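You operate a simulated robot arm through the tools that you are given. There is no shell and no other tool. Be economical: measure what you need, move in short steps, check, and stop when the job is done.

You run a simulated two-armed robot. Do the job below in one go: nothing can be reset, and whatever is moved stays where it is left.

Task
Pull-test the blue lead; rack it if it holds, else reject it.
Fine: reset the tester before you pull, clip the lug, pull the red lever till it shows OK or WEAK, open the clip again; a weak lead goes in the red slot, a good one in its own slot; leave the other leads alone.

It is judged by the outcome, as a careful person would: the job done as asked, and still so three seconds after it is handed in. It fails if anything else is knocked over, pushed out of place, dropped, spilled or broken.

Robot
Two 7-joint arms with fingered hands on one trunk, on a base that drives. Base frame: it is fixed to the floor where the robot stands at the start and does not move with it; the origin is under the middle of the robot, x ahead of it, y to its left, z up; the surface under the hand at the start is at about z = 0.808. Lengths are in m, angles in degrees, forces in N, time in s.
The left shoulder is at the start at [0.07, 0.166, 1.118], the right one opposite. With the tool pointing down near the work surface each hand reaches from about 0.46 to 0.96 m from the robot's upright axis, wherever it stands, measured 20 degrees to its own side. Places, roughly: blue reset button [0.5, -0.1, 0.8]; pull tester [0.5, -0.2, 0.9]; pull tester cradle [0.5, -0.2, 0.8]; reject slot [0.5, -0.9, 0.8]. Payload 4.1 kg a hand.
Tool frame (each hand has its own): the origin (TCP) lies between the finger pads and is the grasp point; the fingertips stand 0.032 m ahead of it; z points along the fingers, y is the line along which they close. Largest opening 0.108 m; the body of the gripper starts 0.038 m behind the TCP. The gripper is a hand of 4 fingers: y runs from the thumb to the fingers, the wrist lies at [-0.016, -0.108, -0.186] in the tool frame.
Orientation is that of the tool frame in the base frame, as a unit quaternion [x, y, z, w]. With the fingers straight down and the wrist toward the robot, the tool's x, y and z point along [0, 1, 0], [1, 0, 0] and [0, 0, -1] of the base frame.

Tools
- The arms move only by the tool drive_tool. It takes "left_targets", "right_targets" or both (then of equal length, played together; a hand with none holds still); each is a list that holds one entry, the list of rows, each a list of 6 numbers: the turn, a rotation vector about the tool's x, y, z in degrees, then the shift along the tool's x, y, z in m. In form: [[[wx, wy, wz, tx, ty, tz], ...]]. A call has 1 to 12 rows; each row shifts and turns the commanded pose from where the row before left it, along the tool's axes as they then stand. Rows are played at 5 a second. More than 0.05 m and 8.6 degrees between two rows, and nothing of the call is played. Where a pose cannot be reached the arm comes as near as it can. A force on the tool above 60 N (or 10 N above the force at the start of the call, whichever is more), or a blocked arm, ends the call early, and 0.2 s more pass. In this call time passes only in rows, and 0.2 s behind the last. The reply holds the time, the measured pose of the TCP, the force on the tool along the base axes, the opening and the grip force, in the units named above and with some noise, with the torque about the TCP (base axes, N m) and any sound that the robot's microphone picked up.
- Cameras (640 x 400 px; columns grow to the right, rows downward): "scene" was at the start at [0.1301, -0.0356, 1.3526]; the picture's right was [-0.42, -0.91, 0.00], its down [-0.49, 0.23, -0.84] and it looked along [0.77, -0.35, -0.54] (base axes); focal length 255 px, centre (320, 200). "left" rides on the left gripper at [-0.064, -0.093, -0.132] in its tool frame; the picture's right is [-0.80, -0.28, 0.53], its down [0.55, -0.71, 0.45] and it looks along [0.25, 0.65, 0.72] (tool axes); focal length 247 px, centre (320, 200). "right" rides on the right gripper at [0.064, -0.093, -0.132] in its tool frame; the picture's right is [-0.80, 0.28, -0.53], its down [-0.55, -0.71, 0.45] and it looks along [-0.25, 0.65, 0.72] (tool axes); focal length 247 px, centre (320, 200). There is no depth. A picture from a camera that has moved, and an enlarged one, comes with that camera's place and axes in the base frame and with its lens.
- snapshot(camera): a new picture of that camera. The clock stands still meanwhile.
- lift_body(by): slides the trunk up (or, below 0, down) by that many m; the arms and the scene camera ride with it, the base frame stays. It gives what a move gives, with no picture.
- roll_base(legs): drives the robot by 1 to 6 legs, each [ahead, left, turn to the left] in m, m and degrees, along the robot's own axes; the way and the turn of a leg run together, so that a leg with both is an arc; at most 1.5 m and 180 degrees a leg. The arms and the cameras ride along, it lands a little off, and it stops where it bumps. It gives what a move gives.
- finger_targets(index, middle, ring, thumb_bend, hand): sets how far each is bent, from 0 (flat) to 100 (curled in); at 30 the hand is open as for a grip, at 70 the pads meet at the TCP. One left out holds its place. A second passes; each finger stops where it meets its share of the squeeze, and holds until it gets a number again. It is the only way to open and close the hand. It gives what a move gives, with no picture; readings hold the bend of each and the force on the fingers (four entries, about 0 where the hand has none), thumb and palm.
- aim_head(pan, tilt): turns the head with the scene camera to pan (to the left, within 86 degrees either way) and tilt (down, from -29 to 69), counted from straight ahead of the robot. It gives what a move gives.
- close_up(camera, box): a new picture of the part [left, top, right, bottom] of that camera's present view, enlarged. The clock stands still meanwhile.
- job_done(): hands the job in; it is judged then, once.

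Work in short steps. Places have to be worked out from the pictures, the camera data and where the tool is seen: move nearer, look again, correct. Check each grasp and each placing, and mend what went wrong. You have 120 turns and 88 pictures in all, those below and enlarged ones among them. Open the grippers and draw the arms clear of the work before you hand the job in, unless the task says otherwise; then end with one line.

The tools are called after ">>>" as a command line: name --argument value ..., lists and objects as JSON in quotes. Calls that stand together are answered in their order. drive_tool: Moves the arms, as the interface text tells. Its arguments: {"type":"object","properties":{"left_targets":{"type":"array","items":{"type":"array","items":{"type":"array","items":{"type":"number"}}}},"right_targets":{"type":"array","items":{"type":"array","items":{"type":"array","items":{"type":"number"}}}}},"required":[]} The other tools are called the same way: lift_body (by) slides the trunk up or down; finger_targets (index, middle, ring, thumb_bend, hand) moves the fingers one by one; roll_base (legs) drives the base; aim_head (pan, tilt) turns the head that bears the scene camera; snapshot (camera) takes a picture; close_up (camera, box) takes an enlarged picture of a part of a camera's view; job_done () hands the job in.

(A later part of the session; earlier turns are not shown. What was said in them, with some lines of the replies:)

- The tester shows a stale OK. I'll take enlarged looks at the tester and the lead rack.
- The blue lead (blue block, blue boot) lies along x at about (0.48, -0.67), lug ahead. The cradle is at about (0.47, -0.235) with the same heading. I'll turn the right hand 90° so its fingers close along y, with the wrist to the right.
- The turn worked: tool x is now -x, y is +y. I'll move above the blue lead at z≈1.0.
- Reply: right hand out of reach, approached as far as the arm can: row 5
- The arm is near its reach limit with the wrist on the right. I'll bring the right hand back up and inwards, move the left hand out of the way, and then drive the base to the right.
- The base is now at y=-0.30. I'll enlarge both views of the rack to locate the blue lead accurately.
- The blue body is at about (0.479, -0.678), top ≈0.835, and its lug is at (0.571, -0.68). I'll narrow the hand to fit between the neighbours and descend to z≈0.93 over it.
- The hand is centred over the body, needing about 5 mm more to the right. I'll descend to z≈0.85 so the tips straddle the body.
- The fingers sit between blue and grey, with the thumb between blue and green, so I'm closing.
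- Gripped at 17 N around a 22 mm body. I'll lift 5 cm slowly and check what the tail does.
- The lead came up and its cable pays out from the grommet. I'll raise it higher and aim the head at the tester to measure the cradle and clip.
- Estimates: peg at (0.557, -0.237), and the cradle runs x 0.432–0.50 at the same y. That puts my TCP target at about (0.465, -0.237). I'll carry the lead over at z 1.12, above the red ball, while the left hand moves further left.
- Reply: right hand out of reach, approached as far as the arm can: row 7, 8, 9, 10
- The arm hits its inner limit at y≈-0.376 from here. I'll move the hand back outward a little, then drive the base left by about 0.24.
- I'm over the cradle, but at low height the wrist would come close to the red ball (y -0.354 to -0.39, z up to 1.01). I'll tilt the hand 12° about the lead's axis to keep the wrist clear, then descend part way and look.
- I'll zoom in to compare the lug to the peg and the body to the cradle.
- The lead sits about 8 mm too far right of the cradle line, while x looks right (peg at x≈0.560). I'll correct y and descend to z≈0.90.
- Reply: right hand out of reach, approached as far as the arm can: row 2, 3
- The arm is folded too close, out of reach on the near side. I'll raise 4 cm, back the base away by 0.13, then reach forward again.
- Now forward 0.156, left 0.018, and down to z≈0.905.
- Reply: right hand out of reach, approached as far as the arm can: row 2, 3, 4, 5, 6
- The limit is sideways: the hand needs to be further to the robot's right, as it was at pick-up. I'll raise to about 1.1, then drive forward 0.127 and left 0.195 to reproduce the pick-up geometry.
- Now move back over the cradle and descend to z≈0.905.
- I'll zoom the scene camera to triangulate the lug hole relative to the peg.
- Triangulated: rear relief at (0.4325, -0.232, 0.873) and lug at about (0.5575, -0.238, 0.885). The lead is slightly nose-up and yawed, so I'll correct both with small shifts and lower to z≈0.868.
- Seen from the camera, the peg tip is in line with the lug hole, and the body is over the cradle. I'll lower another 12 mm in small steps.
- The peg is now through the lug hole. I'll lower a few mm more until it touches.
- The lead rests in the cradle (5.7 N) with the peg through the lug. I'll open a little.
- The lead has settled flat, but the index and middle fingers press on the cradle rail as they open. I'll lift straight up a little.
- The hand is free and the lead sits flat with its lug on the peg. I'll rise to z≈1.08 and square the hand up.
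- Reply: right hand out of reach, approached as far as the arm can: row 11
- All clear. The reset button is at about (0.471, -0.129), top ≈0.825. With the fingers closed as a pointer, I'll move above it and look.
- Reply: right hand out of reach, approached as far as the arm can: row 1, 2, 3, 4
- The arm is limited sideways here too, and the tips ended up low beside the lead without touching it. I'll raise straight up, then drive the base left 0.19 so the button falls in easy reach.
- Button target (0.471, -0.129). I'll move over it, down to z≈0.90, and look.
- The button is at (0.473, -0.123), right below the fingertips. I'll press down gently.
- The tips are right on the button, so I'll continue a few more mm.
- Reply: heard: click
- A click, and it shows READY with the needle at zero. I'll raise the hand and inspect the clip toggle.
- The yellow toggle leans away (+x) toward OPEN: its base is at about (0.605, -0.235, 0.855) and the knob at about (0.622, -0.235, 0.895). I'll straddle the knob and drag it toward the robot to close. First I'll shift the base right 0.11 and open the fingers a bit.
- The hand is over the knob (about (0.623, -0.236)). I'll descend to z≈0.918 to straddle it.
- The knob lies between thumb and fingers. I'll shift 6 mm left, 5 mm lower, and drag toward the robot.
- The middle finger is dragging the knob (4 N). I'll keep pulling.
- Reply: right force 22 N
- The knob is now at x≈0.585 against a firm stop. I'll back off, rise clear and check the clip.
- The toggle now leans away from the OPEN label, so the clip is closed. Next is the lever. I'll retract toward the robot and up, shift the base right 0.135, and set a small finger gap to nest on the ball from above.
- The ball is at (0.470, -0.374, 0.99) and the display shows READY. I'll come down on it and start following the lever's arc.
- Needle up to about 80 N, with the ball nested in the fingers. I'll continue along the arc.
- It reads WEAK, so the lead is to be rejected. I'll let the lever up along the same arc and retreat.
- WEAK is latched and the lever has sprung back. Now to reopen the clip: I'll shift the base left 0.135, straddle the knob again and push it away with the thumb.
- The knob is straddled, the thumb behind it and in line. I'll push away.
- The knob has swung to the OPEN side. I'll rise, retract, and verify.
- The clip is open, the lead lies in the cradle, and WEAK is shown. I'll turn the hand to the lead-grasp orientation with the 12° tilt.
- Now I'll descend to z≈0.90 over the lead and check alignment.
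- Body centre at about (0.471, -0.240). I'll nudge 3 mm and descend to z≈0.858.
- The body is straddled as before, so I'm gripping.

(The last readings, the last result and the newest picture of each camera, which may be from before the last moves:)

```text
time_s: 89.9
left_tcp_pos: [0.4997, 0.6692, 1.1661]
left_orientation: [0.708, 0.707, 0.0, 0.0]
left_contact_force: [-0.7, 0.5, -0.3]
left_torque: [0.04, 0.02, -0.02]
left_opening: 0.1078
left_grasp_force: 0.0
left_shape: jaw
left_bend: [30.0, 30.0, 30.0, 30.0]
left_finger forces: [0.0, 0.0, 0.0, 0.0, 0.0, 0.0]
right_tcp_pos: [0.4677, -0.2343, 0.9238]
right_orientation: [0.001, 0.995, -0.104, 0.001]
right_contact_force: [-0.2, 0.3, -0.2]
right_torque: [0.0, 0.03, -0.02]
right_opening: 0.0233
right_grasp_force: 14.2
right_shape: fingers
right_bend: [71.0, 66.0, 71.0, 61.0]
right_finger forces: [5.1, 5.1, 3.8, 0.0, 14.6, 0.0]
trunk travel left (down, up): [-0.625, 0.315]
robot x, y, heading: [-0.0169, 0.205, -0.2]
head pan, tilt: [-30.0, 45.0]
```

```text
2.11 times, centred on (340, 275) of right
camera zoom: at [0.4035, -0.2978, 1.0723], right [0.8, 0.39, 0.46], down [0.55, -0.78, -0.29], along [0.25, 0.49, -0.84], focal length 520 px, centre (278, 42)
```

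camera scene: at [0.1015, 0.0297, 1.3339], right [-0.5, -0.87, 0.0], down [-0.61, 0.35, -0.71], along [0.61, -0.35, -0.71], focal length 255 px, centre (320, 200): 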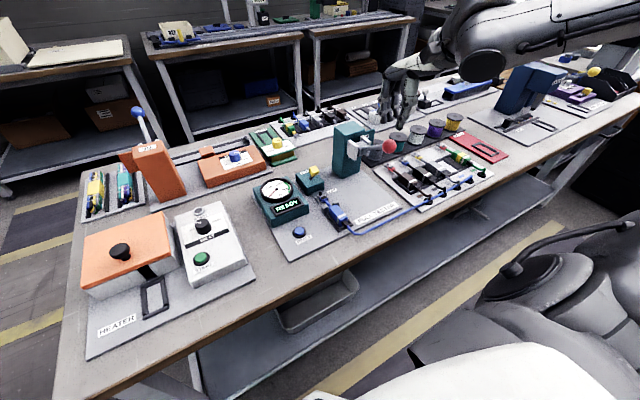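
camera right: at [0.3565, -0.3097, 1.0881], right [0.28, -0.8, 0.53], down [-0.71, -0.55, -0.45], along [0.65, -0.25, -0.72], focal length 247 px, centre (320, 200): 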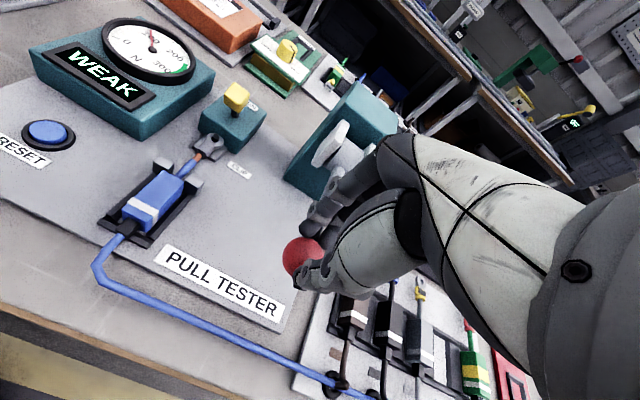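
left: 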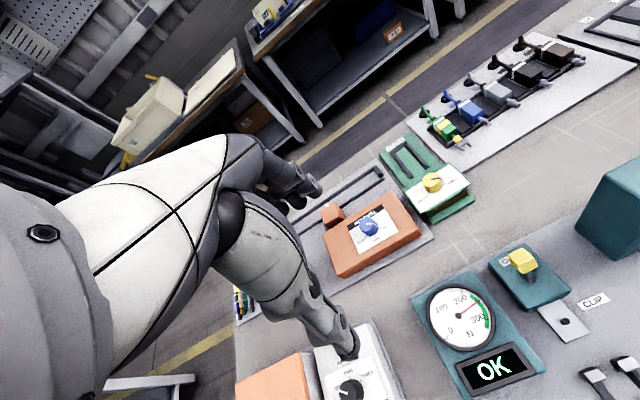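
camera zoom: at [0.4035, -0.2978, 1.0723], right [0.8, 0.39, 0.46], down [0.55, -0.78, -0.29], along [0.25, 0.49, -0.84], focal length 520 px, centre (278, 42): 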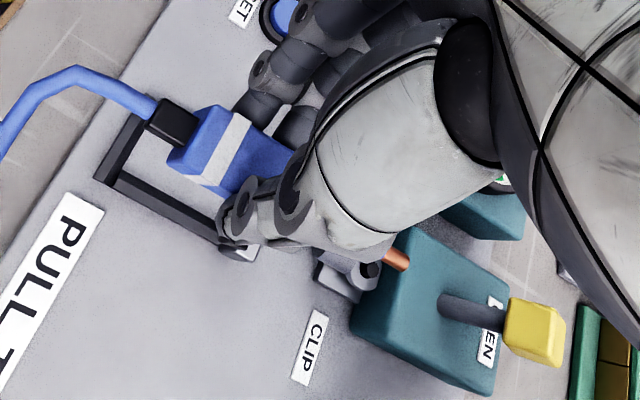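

The lead is lifted and its torn lug stays on the peg, as one expects of a failed crimp. I'll raise to z≈1.12 and drive the base right in two stages toward the red reject slot at about (0.48, -0.872).

>>> drive_tool --right_targets '[[[0, 0, 0, 0, -0.0083, -0.039], [0, 0, 0, 0, -0.0083, -0.039], [0, 0, 0, 0, -0.0083, -0.039], [0, 0, 0, 0, -0.0083, -0.039], [0, 0, 0, 0, -0.0083, -0.039], [-6, 0, 0, 0, 0, 0], [0, 0, 0, 0, 0, 0]]]'

>>> roll_base --legs '[[0, -0.45, 0]]'

>>> aim_head --pan -45 --tilt 35

>>> snapshot --camera "scene"

```text
time_s: 91.5
left_tcp_pos: [0.4999, 0.6697, 1.166]
left_orientation: [0.708, 0.706, -0.001, 0.001]
left_contact_force: [0.4, 1.0, -0.4]
left_torque: [0.01, 0.02, 0.03]
left_opening: 0.1079
left_grasp_force: 0.0
left_shape: jaw
left_bend: [30.0, 30.0, 30.0, 30.0]
left_finger forces: [0.1, 0.0, 0.0, 0.0, 0.0, 0.1]
right_tcp_pos: [0.4671, -0.2328, 1.1248]
right_orientation: [0.001, 0.999, -0.053, 0.0]
right_contact_force: [0.1, -0.1, 0.2]
right_torque: [0.01, -0.01, 0.0]
right_opening: 0.0232
right_grasp_force: 14.5
right_shape: fingers
right_bend: [71.0, 66.0, 71.0, 61.0]
right_finger forces: [5.1, 5.0, 3.7, 0.0, 14.6, 0.1]
trunk travel left (down, up): [-0.625, 0.315]
robot x, y, heading: [-0.0177, 0.2051, 0.0]
head pan, tilt: [-30.0, 45.0]
```

```text
time_s: 94.3
left_tcp_pos: [0.4992, 0.2202, 1.1659]
left_orientation: [0.707, 0.707, 0.0, 0.001]
left_contact_force: [0.2, -0.5, 0.0]
left_torque: [0.0, 0.0, 0.05]
left_opening: 0.1078
left_grasp_force: 0.1
left_shape: jaw
left_bend: [30.0, 30.0, 30.0, 30.0]
left_finger forces: [0.0, 0.0, 0.0, 0.0, 0.0, 0.0]
right_tcp_pos: [0.4675, -0.684, 1.1253]
right_orientation: [0.001, 0.999, -0.052, 0.0]
right_contact_force: [-0.4, 0.4, 0.5]
right_torque: [0.03, 0.02, 0.02]
right_opening: 0.0233
right_grasp_force: 14.5
right_shape: fingers
right_bend: [71.0, 66.0, 71.0, 61.0]
right_finger forces: [5.1, 5.1, 3.8, 0.0, 14.7, 0.0]
trunk travel left (down, up): [-0.625, 0.315]
robot x, y, heading: [-0.0194, -0.2516, 0.3]
head pan, tilt: [-30.0, 45.0]
```

```text
time_s: 95.0
left_tcp_pos: [0.4997, 0.2186, 1.1658]
left_orientation: [0.707, 0.707, 0.0, 0.0]
left_contact_force: [0.3, -0.1, -0.3]
left_torque: [-0.01, -0.01, -0.03]
left_opening: 0.1078
left_grasp_force: 0.1
left_shape: jaw
left_bend: [30.0, 30.0, 30.0, 30.0]
left_finger forces: [0.0, 0.1, 0.1, 0.1, 0.0, 0.0]
right_tcp_pos: [0.4682, -0.683, 1.1251]
right_orientation: [0.001, 0.999, -0.052, 0.0]
right_contact_force: [-0.1, -0.2, -0.9]
right_torque: [0.01, -0.01, 0.02]
right_opening: 0.0231
right_grasp_force: 14.3
right_shape: fingers
right_bend: [71.0, 66.0, 71.0, 61.0]
right_finger forces: [5.1, 5.0, 3.7, 0.1, 14.6, 0.1]
trunk travel left (down, up): [-0.625, 0.315]
robot x, y, heading: [-0.0178, -0.2479, -0.1]
head pan, tilt: [-45.0, 35.0]
```

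```text
15 pictures are left
camera scene: at [0.0933, -0.3096, 1.3487], right [-0.71, -0.71, 0.0], down [-0.41, 0.41, -0.82], along [0.58, -0.58, -0.57], focal length 255 px, centre (320, 200)
```

scene: 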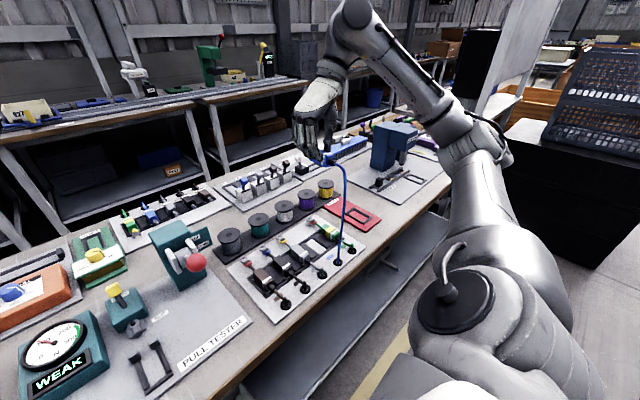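

The path is clear: the forearm stands nearly vertical and the press is beyond y≈-1.18. I'll drive the last 0.185 and check the slot.

>>> roll_base --legs '[[0, -0.187, 0]]'

>>> drive_tool --right_targets '[[[0, 0, 0, -0.004, 0.004, 0.035], [0, 0, 0, -0.004, 0.004, 0.04], [0, 0, 0, 0, 0.004, 0.04], [0, 0, 0, 0, 0.004, 0.04], [0, 0, 0, 0, 0, 0]]]'

>>> snapshot --camera "right"

>>> close_up --camera "scene" --box '[240, 130, 440, 290]'

```text
time_s: 96.6
left_tcp_pos: [0.5008, 0.0289, 1.165]
left_orientation: [0.709, 0.705, 0.0, -0.001]
left_contact_force: [-0.2, -0.7, -0.2]
left_torque: [0.04, -0.03, 0.02]
left_opening: 0.1075
left_grasp_force: 0.1
left_shape: jaw
left_bend: [30.0, 30.0, 30.0, 30.0]
left_finger forces: [0.1, 0.1, 0.0, 0.0, 0.0, 0.0]
right_tcp_pos: [0.4648, -0.8739, 1.1252]
right_orientation: [0.003, 0.999, -0.052, 0.0]
right_contact_force: [0.8, 0.2, 0.2]
right_torque: [-0.01, 0.01, 0.02]
right_opening: 0.0233
right_grasp_force: 14.4
right_shape: fingers
right_bend: [71.0, 66.0, 71.0, 61.0]
right_finger forces: [5.1, 5.1, 3.7, 0.0, 14.6, 0.0]
trunk travel left (down, up): [-0.625, 0.315]
robot x, y, heading: [-0.0187, -0.4388, -0.1]
head pan, tilt: [-45.0, 35.0]
```

```text
time_s: 97.8
left_tcp_pos: [0.5007, 0.0297, 1.1663]
left_orientation: [0.709, 0.705, -0.001, 0.0]
left_contact_force: [0.2, 0.5, -0.2]
left_torque: [-0.02, -0.01, 0.0]
left_opening: 0.1077
left_grasp_force: 0.0
left_shape: jaw
left_bend: [30.0, 30.0, 30.0, 30.0]
left_finger forces: [0.0, 0.1, 0.0, 0.0, 0.0, 0.0]
right_tcp_pos: [0.4726, -0.8745, 0.9707]
right_orientation: [0.003, 0.999, -0.053, 0.0]
right_contact_force: [-0.2, -0.6, -0.3]
right_torque: [0.0, 0.03, -0.03]
right_opening: 0.0229
right_grasp_force: 14.3
right_shape: fingers
right_bend: [71.0, 66.0, 71.0, 61.0]
right_finger forces: [5.2, 4.9, 3.7, 0.0, 14.5, 0.0]
trunk travel left (down, up): [-0.625, 0.315]
robot x, y, heading: [-0.019, -0.436, -0.4]
head pan, tilt: [-45.0, 35.0]
```

```text
14 pictures are left
camera right: at [0.4076, -0.9525, 1.1105], right [0.8, 0.33, 0.5], down [0.54, -0.75, -0.37], along [0.25, 0.57, -0.78], focal length 247 px, centre (320, 200)
```

right: 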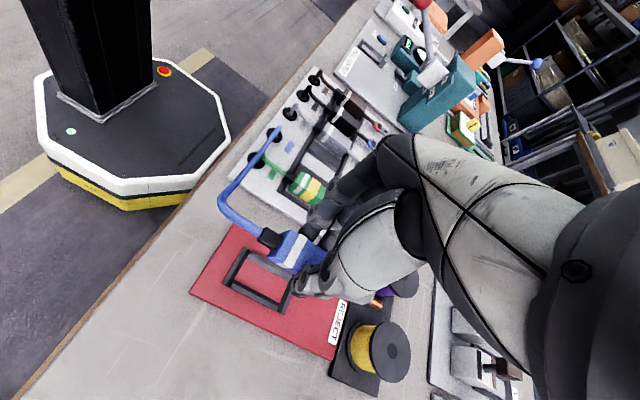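

```text
2.50 times, centred on (340, 210) of scene
camera zoom: at [0.092, -0.4982, 1.3488], right [-0.71, -0.7, 0.0], down [-0.4, 0.41, -0.82], along [0.58, -0.58, -0.57], focal length 638 px, centre (270, 175)
```

zoom: 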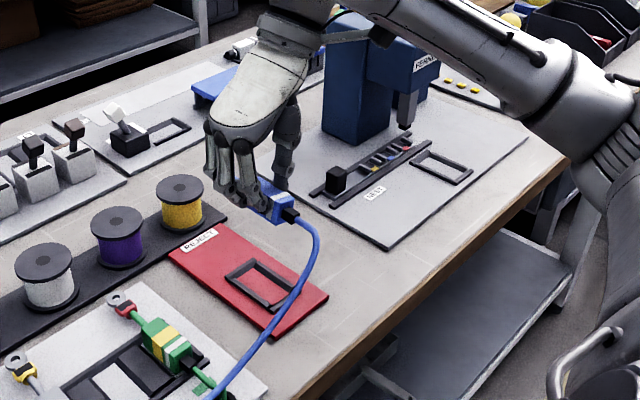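

Slot centre ≈(0.481, -0.877) and the lead body's centre ≈(0.479, -0.880). I'll correct by (+2, +3 mm) and descend to z≈0.885.

>>> drive_tool --right_targets '[[[0, 0, 0, -0.002, 0.006, 0.03], [0, 0, 0, 0, 0.003, 0.03], [0, 0, 0, 0, 0.0026, 0.025], [0, 0, 0, 0, 0, 0]]]'

>>> close_up --camera "right" --box '[180, 180, 420, 370]'

>>> close_up --camera "scene" --box '[280, 180, 400, 270]'

```text
time_s: 98.8
left_tcp_pos: [0.5015, 0.0288, 1.1654]
left_orientation: [0.709, 0.705, 0.001, 0.0]
left_contact_force: [-0.6, -0.5, 0.0]
left_torque: [0.0, -0.03, -0.02]
left_opening: 0.1077
left_grasp_force: 0.1
left_shape: jaw
left_bend: [30.0, 30.0, 30.0, 30.0]
left_finger forces: [0.0, 0.1, 0.0, 0.1, 0.0, 0.0]
right_tcp_pos: [0.4735, -0.8736, 0.8848]
right_orientation: [0.003, 0.999, -0.053, 0.0]
right_contact_force: [0.5, 0.3, 0.6]
right_torque: [0.03, -0.01, 0.03]
right_opening: 0.023
right_grasp_force: 14.4
right_shape: fingers
right_bend: [71.0, 66.0, 71.0, 61.0]
right_finger forces: [5.3, 5.0, 3.8, 0.0, 14.5, 0.0]
trunk travel left (down, up): [-0.625, 0.315]
robot x, y, heading: [-0.0195, -0.4392, -0.1]
head pan, tilt: [-45.0, 35.0]
```

```text
2.11 times, centred on (300, 275) of right
camera zoom: at [0.4095, -0.9509, 1.0254], right [0.8, 0.33, 0.5], down [0.54, -0.75, -0.37], along [0.25, 0.57, -0.78], focal length 520 px, centre (362, 42)
```

zoom: 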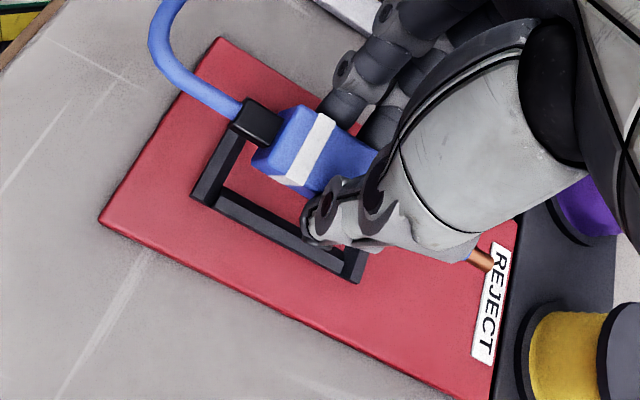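

```text
4.44 times, centred on (340, 225) of scene
camera zoom: at [0.0922, -0.4982, 1.3488], right [-0.71, -0.7, 0.0], down [-0.4, 0.41, -0.82], along [0.58, -0.58, -0.57], focal length 1134 px, centre (231, 89)
```

zoom: 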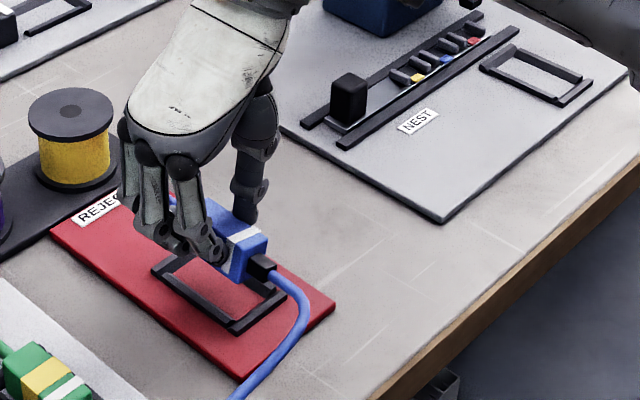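

The body is aligned with the frame in y (both about -0.876) and needs 2 mm forward. I'll lower to about z 0.856.

>>> drive_tool --right_targets '[[[0, 0, 0, -0.002, 0.001, 0.01], [0, 0, 0, 0, 0.001, 0.01], [0, 0, 0, 0, 0.0008, 0.008], [0, 0, 0, 0, 0, 0]]]'

>>> close_up --camera "right" --box '[180, 180, 420, 370]'

```text
time_s: 99.8
left_tcp_pos: [0.5005, 0.0292, 1.1664]
left_orientation: [0.709, 0.705, -0.001, 0.001]
left_contact_force: [0.5, -0.6, 0.7]
left_torque: [-0.02, 0.0, 0.02]
left_opening: 0.1074
left_grasp_force: 0.2
left_shape: jaw
left_bend: [30.0, 30.0, 30.0, 30.0]
left_finger forces: [0.1, 0.0, 0.0, 0.0, 0.0, 0.1]
right_tcp_pos: [0.4767, -0.8717, 0.8566]
right_orientation: [0.003, 0.999, -0.052, 0.0]
right_contact_force: [0.4, 1.5, 7.5]
right_torque: [-0.09, 0.01, 0.02]
right_opening: 0.0228
right_grasp_force: 14.6
right_shape: fingers
right_bend: [71.0, 66.0, 71.0, 61.0]
right_finger forces: [6.3, 5.4, 3.9, 0.0, 14.2, 0.0]
trunk travel left (down, up): [-0.625, 0.315]
robot x, y, heading: [-0.0196, -0.4305, -0.4]
head pan, tilt: [-45.0, 35.0]
```

```text
2.11 times, centred on (300, 275) of right
camera zoom: at [0.4121, -0.9499, 0.9978], right [0.8, 0.33, 0.5], down [0.55, -0.75, -0.37], along [0.25, 0.57, -0.78], focal length 520 px, centre (362, 42)
```

zoom: 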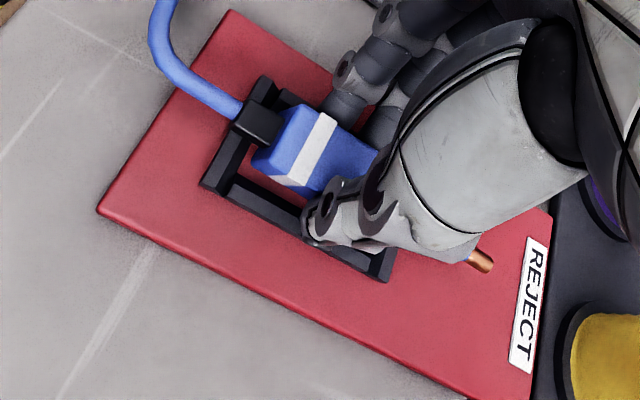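

In contact (7.5 N), with the body inside the frame. I'll open gently and lift a little.

>>> finger_targets --hand "right" --index 60 --middle 60 --ring 60 --thumb_bend 54

>>> close_up --camera "right" --box '[180, 180, 420, 370]'

```text
time_s: 100.8
left_tcp_pos: [0.5005, 0.03, 1.1662]
left_orientation: [0.709, 0.705, 0.0, 0.0]
left_contact_force: [0.2, -0.1, 0.4]
left_torque: [0.0, 0.02, 0.0]
left_opening: 0.1075
left_grasp_force: 0.1
left_shape: jaw
left_bend: [30.0, 30.0, 30.0, 30.0]
left_finger forces: [0.0, 0.0, 0.1, 0.0, 0.0, 0.0]
right_tcp_pos: [0.4765, -0.8726, 0.8556]
right_orientation: [0.003, 0.999, -0.052, 0.0]
right_contact_force: [0.3, 0.0, 0.3]
right_torque: [0.01, 0.01, -0.01]
right_opening: 0.0362
right_grasp_force: 0.0
right_shape: fingers
right_bend: [60.0, 60.0, 60.0, 54.0]
right_finger forces: [0.0, 0.0, 0.0, 0.0, 0.0, 0.1]
trunk travel left (down, up): [-0.625, 0.315]
robot x, y, heading: [-0.0208, -0.4381, -0.5]
head pan, tilt: [-45.0, 35.0]
```

```text
2.11 times, centred on (300, 275) of right
camera zoom: at [0.4122, -0.9504, 0.9969], right [0.8, 0.33, 0.5], down [0.54, -0.75, -0.37], along [0.25, 0.57, -0.78], focal length 520 px, centre (362, 42)
```

zoom: 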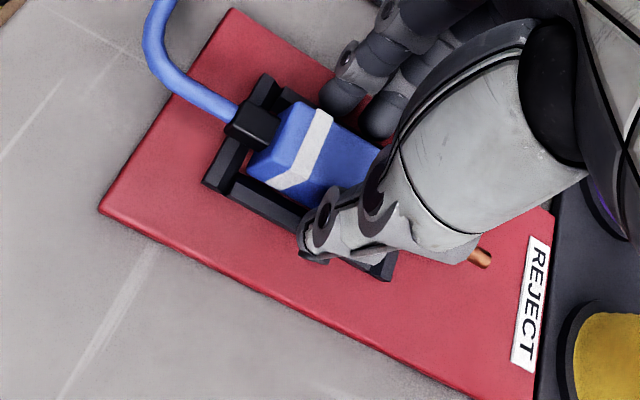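

Released with no finger contact. I'll rise straight up and look at how it sits.

>>> drive_tool --right_targets '[[[0, 0, 0, 0, -0.001, -0.01], [0, 0, 0, 0, -0.002, -0.02], [0, 0, 0, 0, -0.004, -0.04], [0, 0, 0, 0, -0.004, -0.04], [0, 0, 0, 0, -0.004, -0.04], [0, 0, 0, 0, -0.004, -0.04], [0, 0, 0, 0, 0, 0]]]'

>>> close_up --camera "scene" --box '[280, 180, 400, 270]'

>>> close_up --camera "right" --box '[200, 170, 360, 320]'

```text
time_s: 102.4
left_tcp_pos: [0.5017, 0.0292, 1.1644]
left_orientation: [0.709, 0.706, 0.0, 0.0]
left_contact_force: [0.0, 0.0, 0.4]
left_torque: [0.0, -0.01, 0.02]
left_opening: 0.1079
left_grasp_force: 0.1
left_shape: jaw
left_bend: [30.0, 30.0, 30.0, 30.0]
left_finger forces: [0.1, 0.0, 0.1, 0.0, 0.0, 0.1]
right_tcp_pos: [0.4747, -0.8722, 1.0464]
right_orientation: [0.003, 0.999, -0.053, 0.0]
right_contact_force: [0.6, -0.2, 0.8]
right_torque: [0.01, -0.01, 0.04]
right_opening: 0.0364
right_grasp_force: 0.0
right_shape: fingers
right_bend: [60.0, 60.0, 60.0, 54.0]
right_finger forces: [0.0, 0.1, 0.0, 0.0, 0.0, 0.1]
trunk travel left (down, up): [-0.625, 0.315]
robot x, y, heading: [-0.0205, -0.4365, -0.5]
head pan, tilt: [-45.0, 35.0]
```

```text
4.44 times, centred on (340, 225) of scene
camera zoom: at [0.0925, -0.4988, 1.3487], right [-0.71, -0.7, 0.0], down [-0.4, 0.41, -0.82], along [0.58, -0.58, -0.57], focal length 1134 px, centre (231, 89)
```

zoom: 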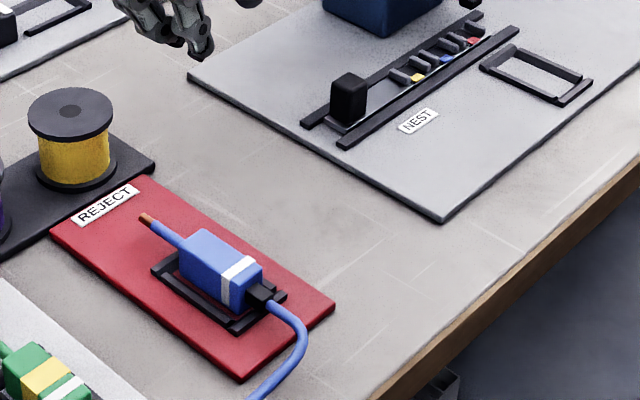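

```text
2.67 times, centred on (280, 245) of right
camera zoom: at [0.411, -0.9499, 1.1867], right [0.8, 0.33, 0.5], down [0.54, -0.75, -0.37], along [0.25, 0.57, -0.78], focal length 659 px, centre (427, 80)
```

zoom: 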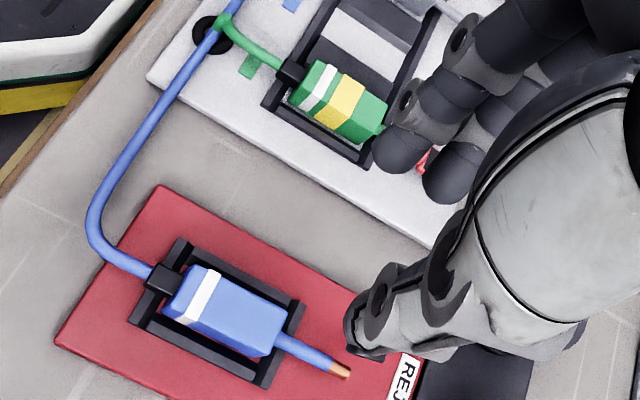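

The lead is seated in the red slot with its body between the rails. I'll open the hand, draw the arm clear and do a final overall check.

>>> drive_tool --right_targets '[[[0, 0, 0, 0, 0, -0.04], [0, 0, 0, 0, 0, -0.04], [0, 0, 0, 0.035, 0, -0.02], [0, 0, 0, 0.035, 0, 0], [0, 0, 0, 0, 0, 0]]]'

>>> finger_targets --hand "right" --index 30 --middle 30 --ring 30 --thumb_bend 30

>>> aim_head --pan -10 --tilt 40

>>> snapshot --camera "scene"

```text
time_s: 103.6
left_tcp_pos: [0.503, 0.0286, 1.1653]
left_orientation: [0.709, 0.705, -0.001, -0.001]
left_contact_force: [0.6, -0.4, -0.5]
left_torque: [0.01, 0.03, -0.01]
left_opening: 0.1071
left_grasp_force: 0.1
left_shape: jaw
left_bend: [30.0, 30.0, 30.0, 30.0]
left_finger forces: [0.0, 0.0, 0.0, 0.0, 0.0, 0.1]
right_tcp_pos: [0.4085, -0.8587, 1.1472]
right_orientation: [0.003, 0.999, -0.053, 0.0]
right_contact_force: [-0.4, -0.4, 0.3]
right_torque: [0.0, 0.0, 0.01]
right_opening: 0.0368
right_grasp_force: 0.0
right_shape: fingers
right_bend: [60.0, 60.0, 60.0, 54.0]
right_finger forces: [0.0, 0.0, 0.0, 0.0, 0.0, 0.0]
trunk travel left (down, up): [-0.625, 0.315]
robot x, y, heading: [-0.0194, -0.4361, -0.1]
head pan, tilt: [-45.0, 35.0]
```

```text
time_s: 104.6
left_tcp_pos: [0.5009, 0.0282, 1.1656]
left_orientation: [0.709, 0.705, 0.0, 0.0]
left_contact_force: [0.2, 0.0, -0.5]
left_torque: [0.04, 0.0, 0.0]
left_opening: 0.1075
left_grasp_force: 0.0
left_shape: jaw
left_bend: [30.0, 30.0, 30.0, 30.0]
left_finger forces: [0.0, 0.0, 0.1, 0.0, 0.1, 0.1]
right_tcp_pos: [0.4081, -0.8584, 1.1472]
right_orientation: [0.002, 0.999, -0.052, 0.0]
right_contact_force: [0.8, 0.4, 0.0]
right_torque: [0.01, 0.0, 0.0]
right_opening: 0.108
right_grasp_force: 0.0
right_shape: fingers
right_bend: [30.0, 30.0, 30.0, 30.0]
right_finger forces: [0.0, 0.1, 0.0, 0.1, 0.0, 0.0]
trunk travel left (down, up): [-0.625, 0.315]
robot x, y, heading: [-0.0171, -0.4358, -0.2]
head pan, tilt: [-45.0, 35.0]
```

```text
time_s: 105.6
left_tcp_pos: [0.501, 0.0293, 1.1653]
left_orientation: [0.709, 0.706, 0.0, 0.0]
left_contact_force: [0.5, -0.5, -0.4]
left_torque: [-0.01, -0.01, -0.01]
left_opening: 0.1073
left_grasp_force: 0.0
left_shape: jaw
left_bend: [30.0, 30.0, 30.0, 30.0]
left_finger forces: [0.1, 0.0, 0.1, 0.1, 0.1, 0.0]
right_tcp_pos: [0.4068, -0.8583, 1.1465]
right_orientation: [0.003, 0.999, -0.052, -0.001]
right_contact_force: [0.1, -0.1, 0.6]
right_torque: [-0.03, 0.01, 0.0]
right_opening: 0.1082
right_grasp_force: 0.0
right_shape: fingers
right_bend: [30.0, 30.0, 30.0, 30.0]
right_finger forces: [0.0, 0.0, 0.0, 0.0, 0.1, 0.0]
trunk travel left (down, up): [-0.625, 0.315]
robot x, y, heading: [-0.0139, -0.4384, -0.2]
head pan, tilt: [-10.0, 40.0]
```

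```text
6 pictures are left
camera scene: at [0.114, -0.451, 1.3412], right [-0.18, -0.98, 0.0], down [-0.63, 0.12, -0.77], along [0.75, -0.14, -0.64], focal length 255 px, centre (320, 200)
```

scene: 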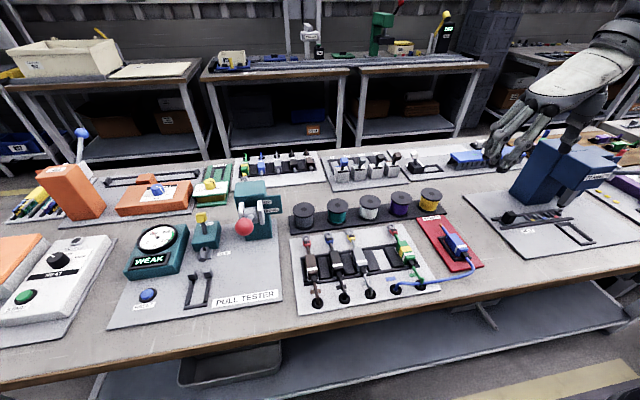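

The other leads and fixtures are in place. One last enlarged look at the slot and the clip.

>>> close_up --camera "scene" --box '[380, 190, 500, 290]'

>>> close_up --camera "scene" --box '[110, 190, 290, 310]'

```text
4.00 times, centred on (440, 240) of scene
camera zoom: at [0.114, -0.451, 1.3412], right [-0.18, -0.98, 0.0], down [-0.63, 0.12, -0.77], along [0.75, -0.14, -0.64], focal length 1021 px, centre (-160, 40)
```

zoom: 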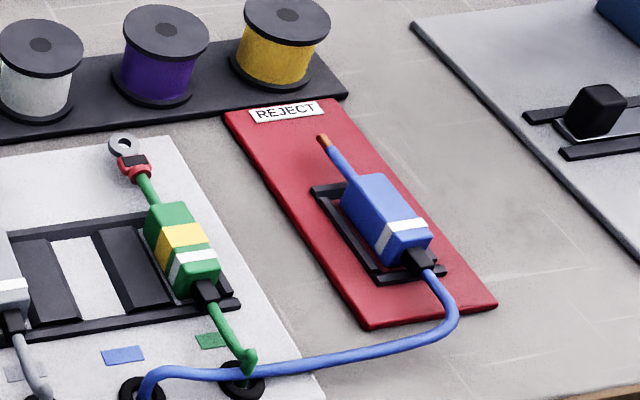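

```text
3.33 times, centred on (200, 250) of scene
camera zoom: at [0.114, -0.451, 1.3412], right [-0.18, -0.98, 0.0], down [-0.63, 0.12, -0.77], along [0.75, -0.14, -0.64], focal length 851 px, centre (720, 33)
```

zoom: 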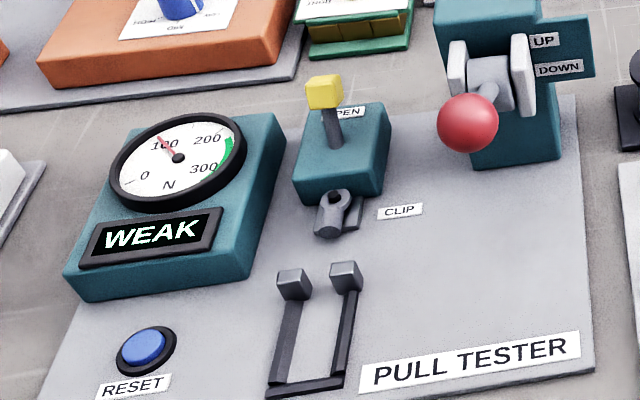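

The lead lies within the reject frame. The clip is open, the lever is back up, and the tester shows WEAK. Handing in.

>>> job_done

```text
The job is handed in.
```

The blue lead failed the pull test: the tester read WEAK and its lug tore off at about 100 N, so I put it in the red reject slot. The clip is open again and the other leads were left alone. The torn-off lug is still on the clip peg.
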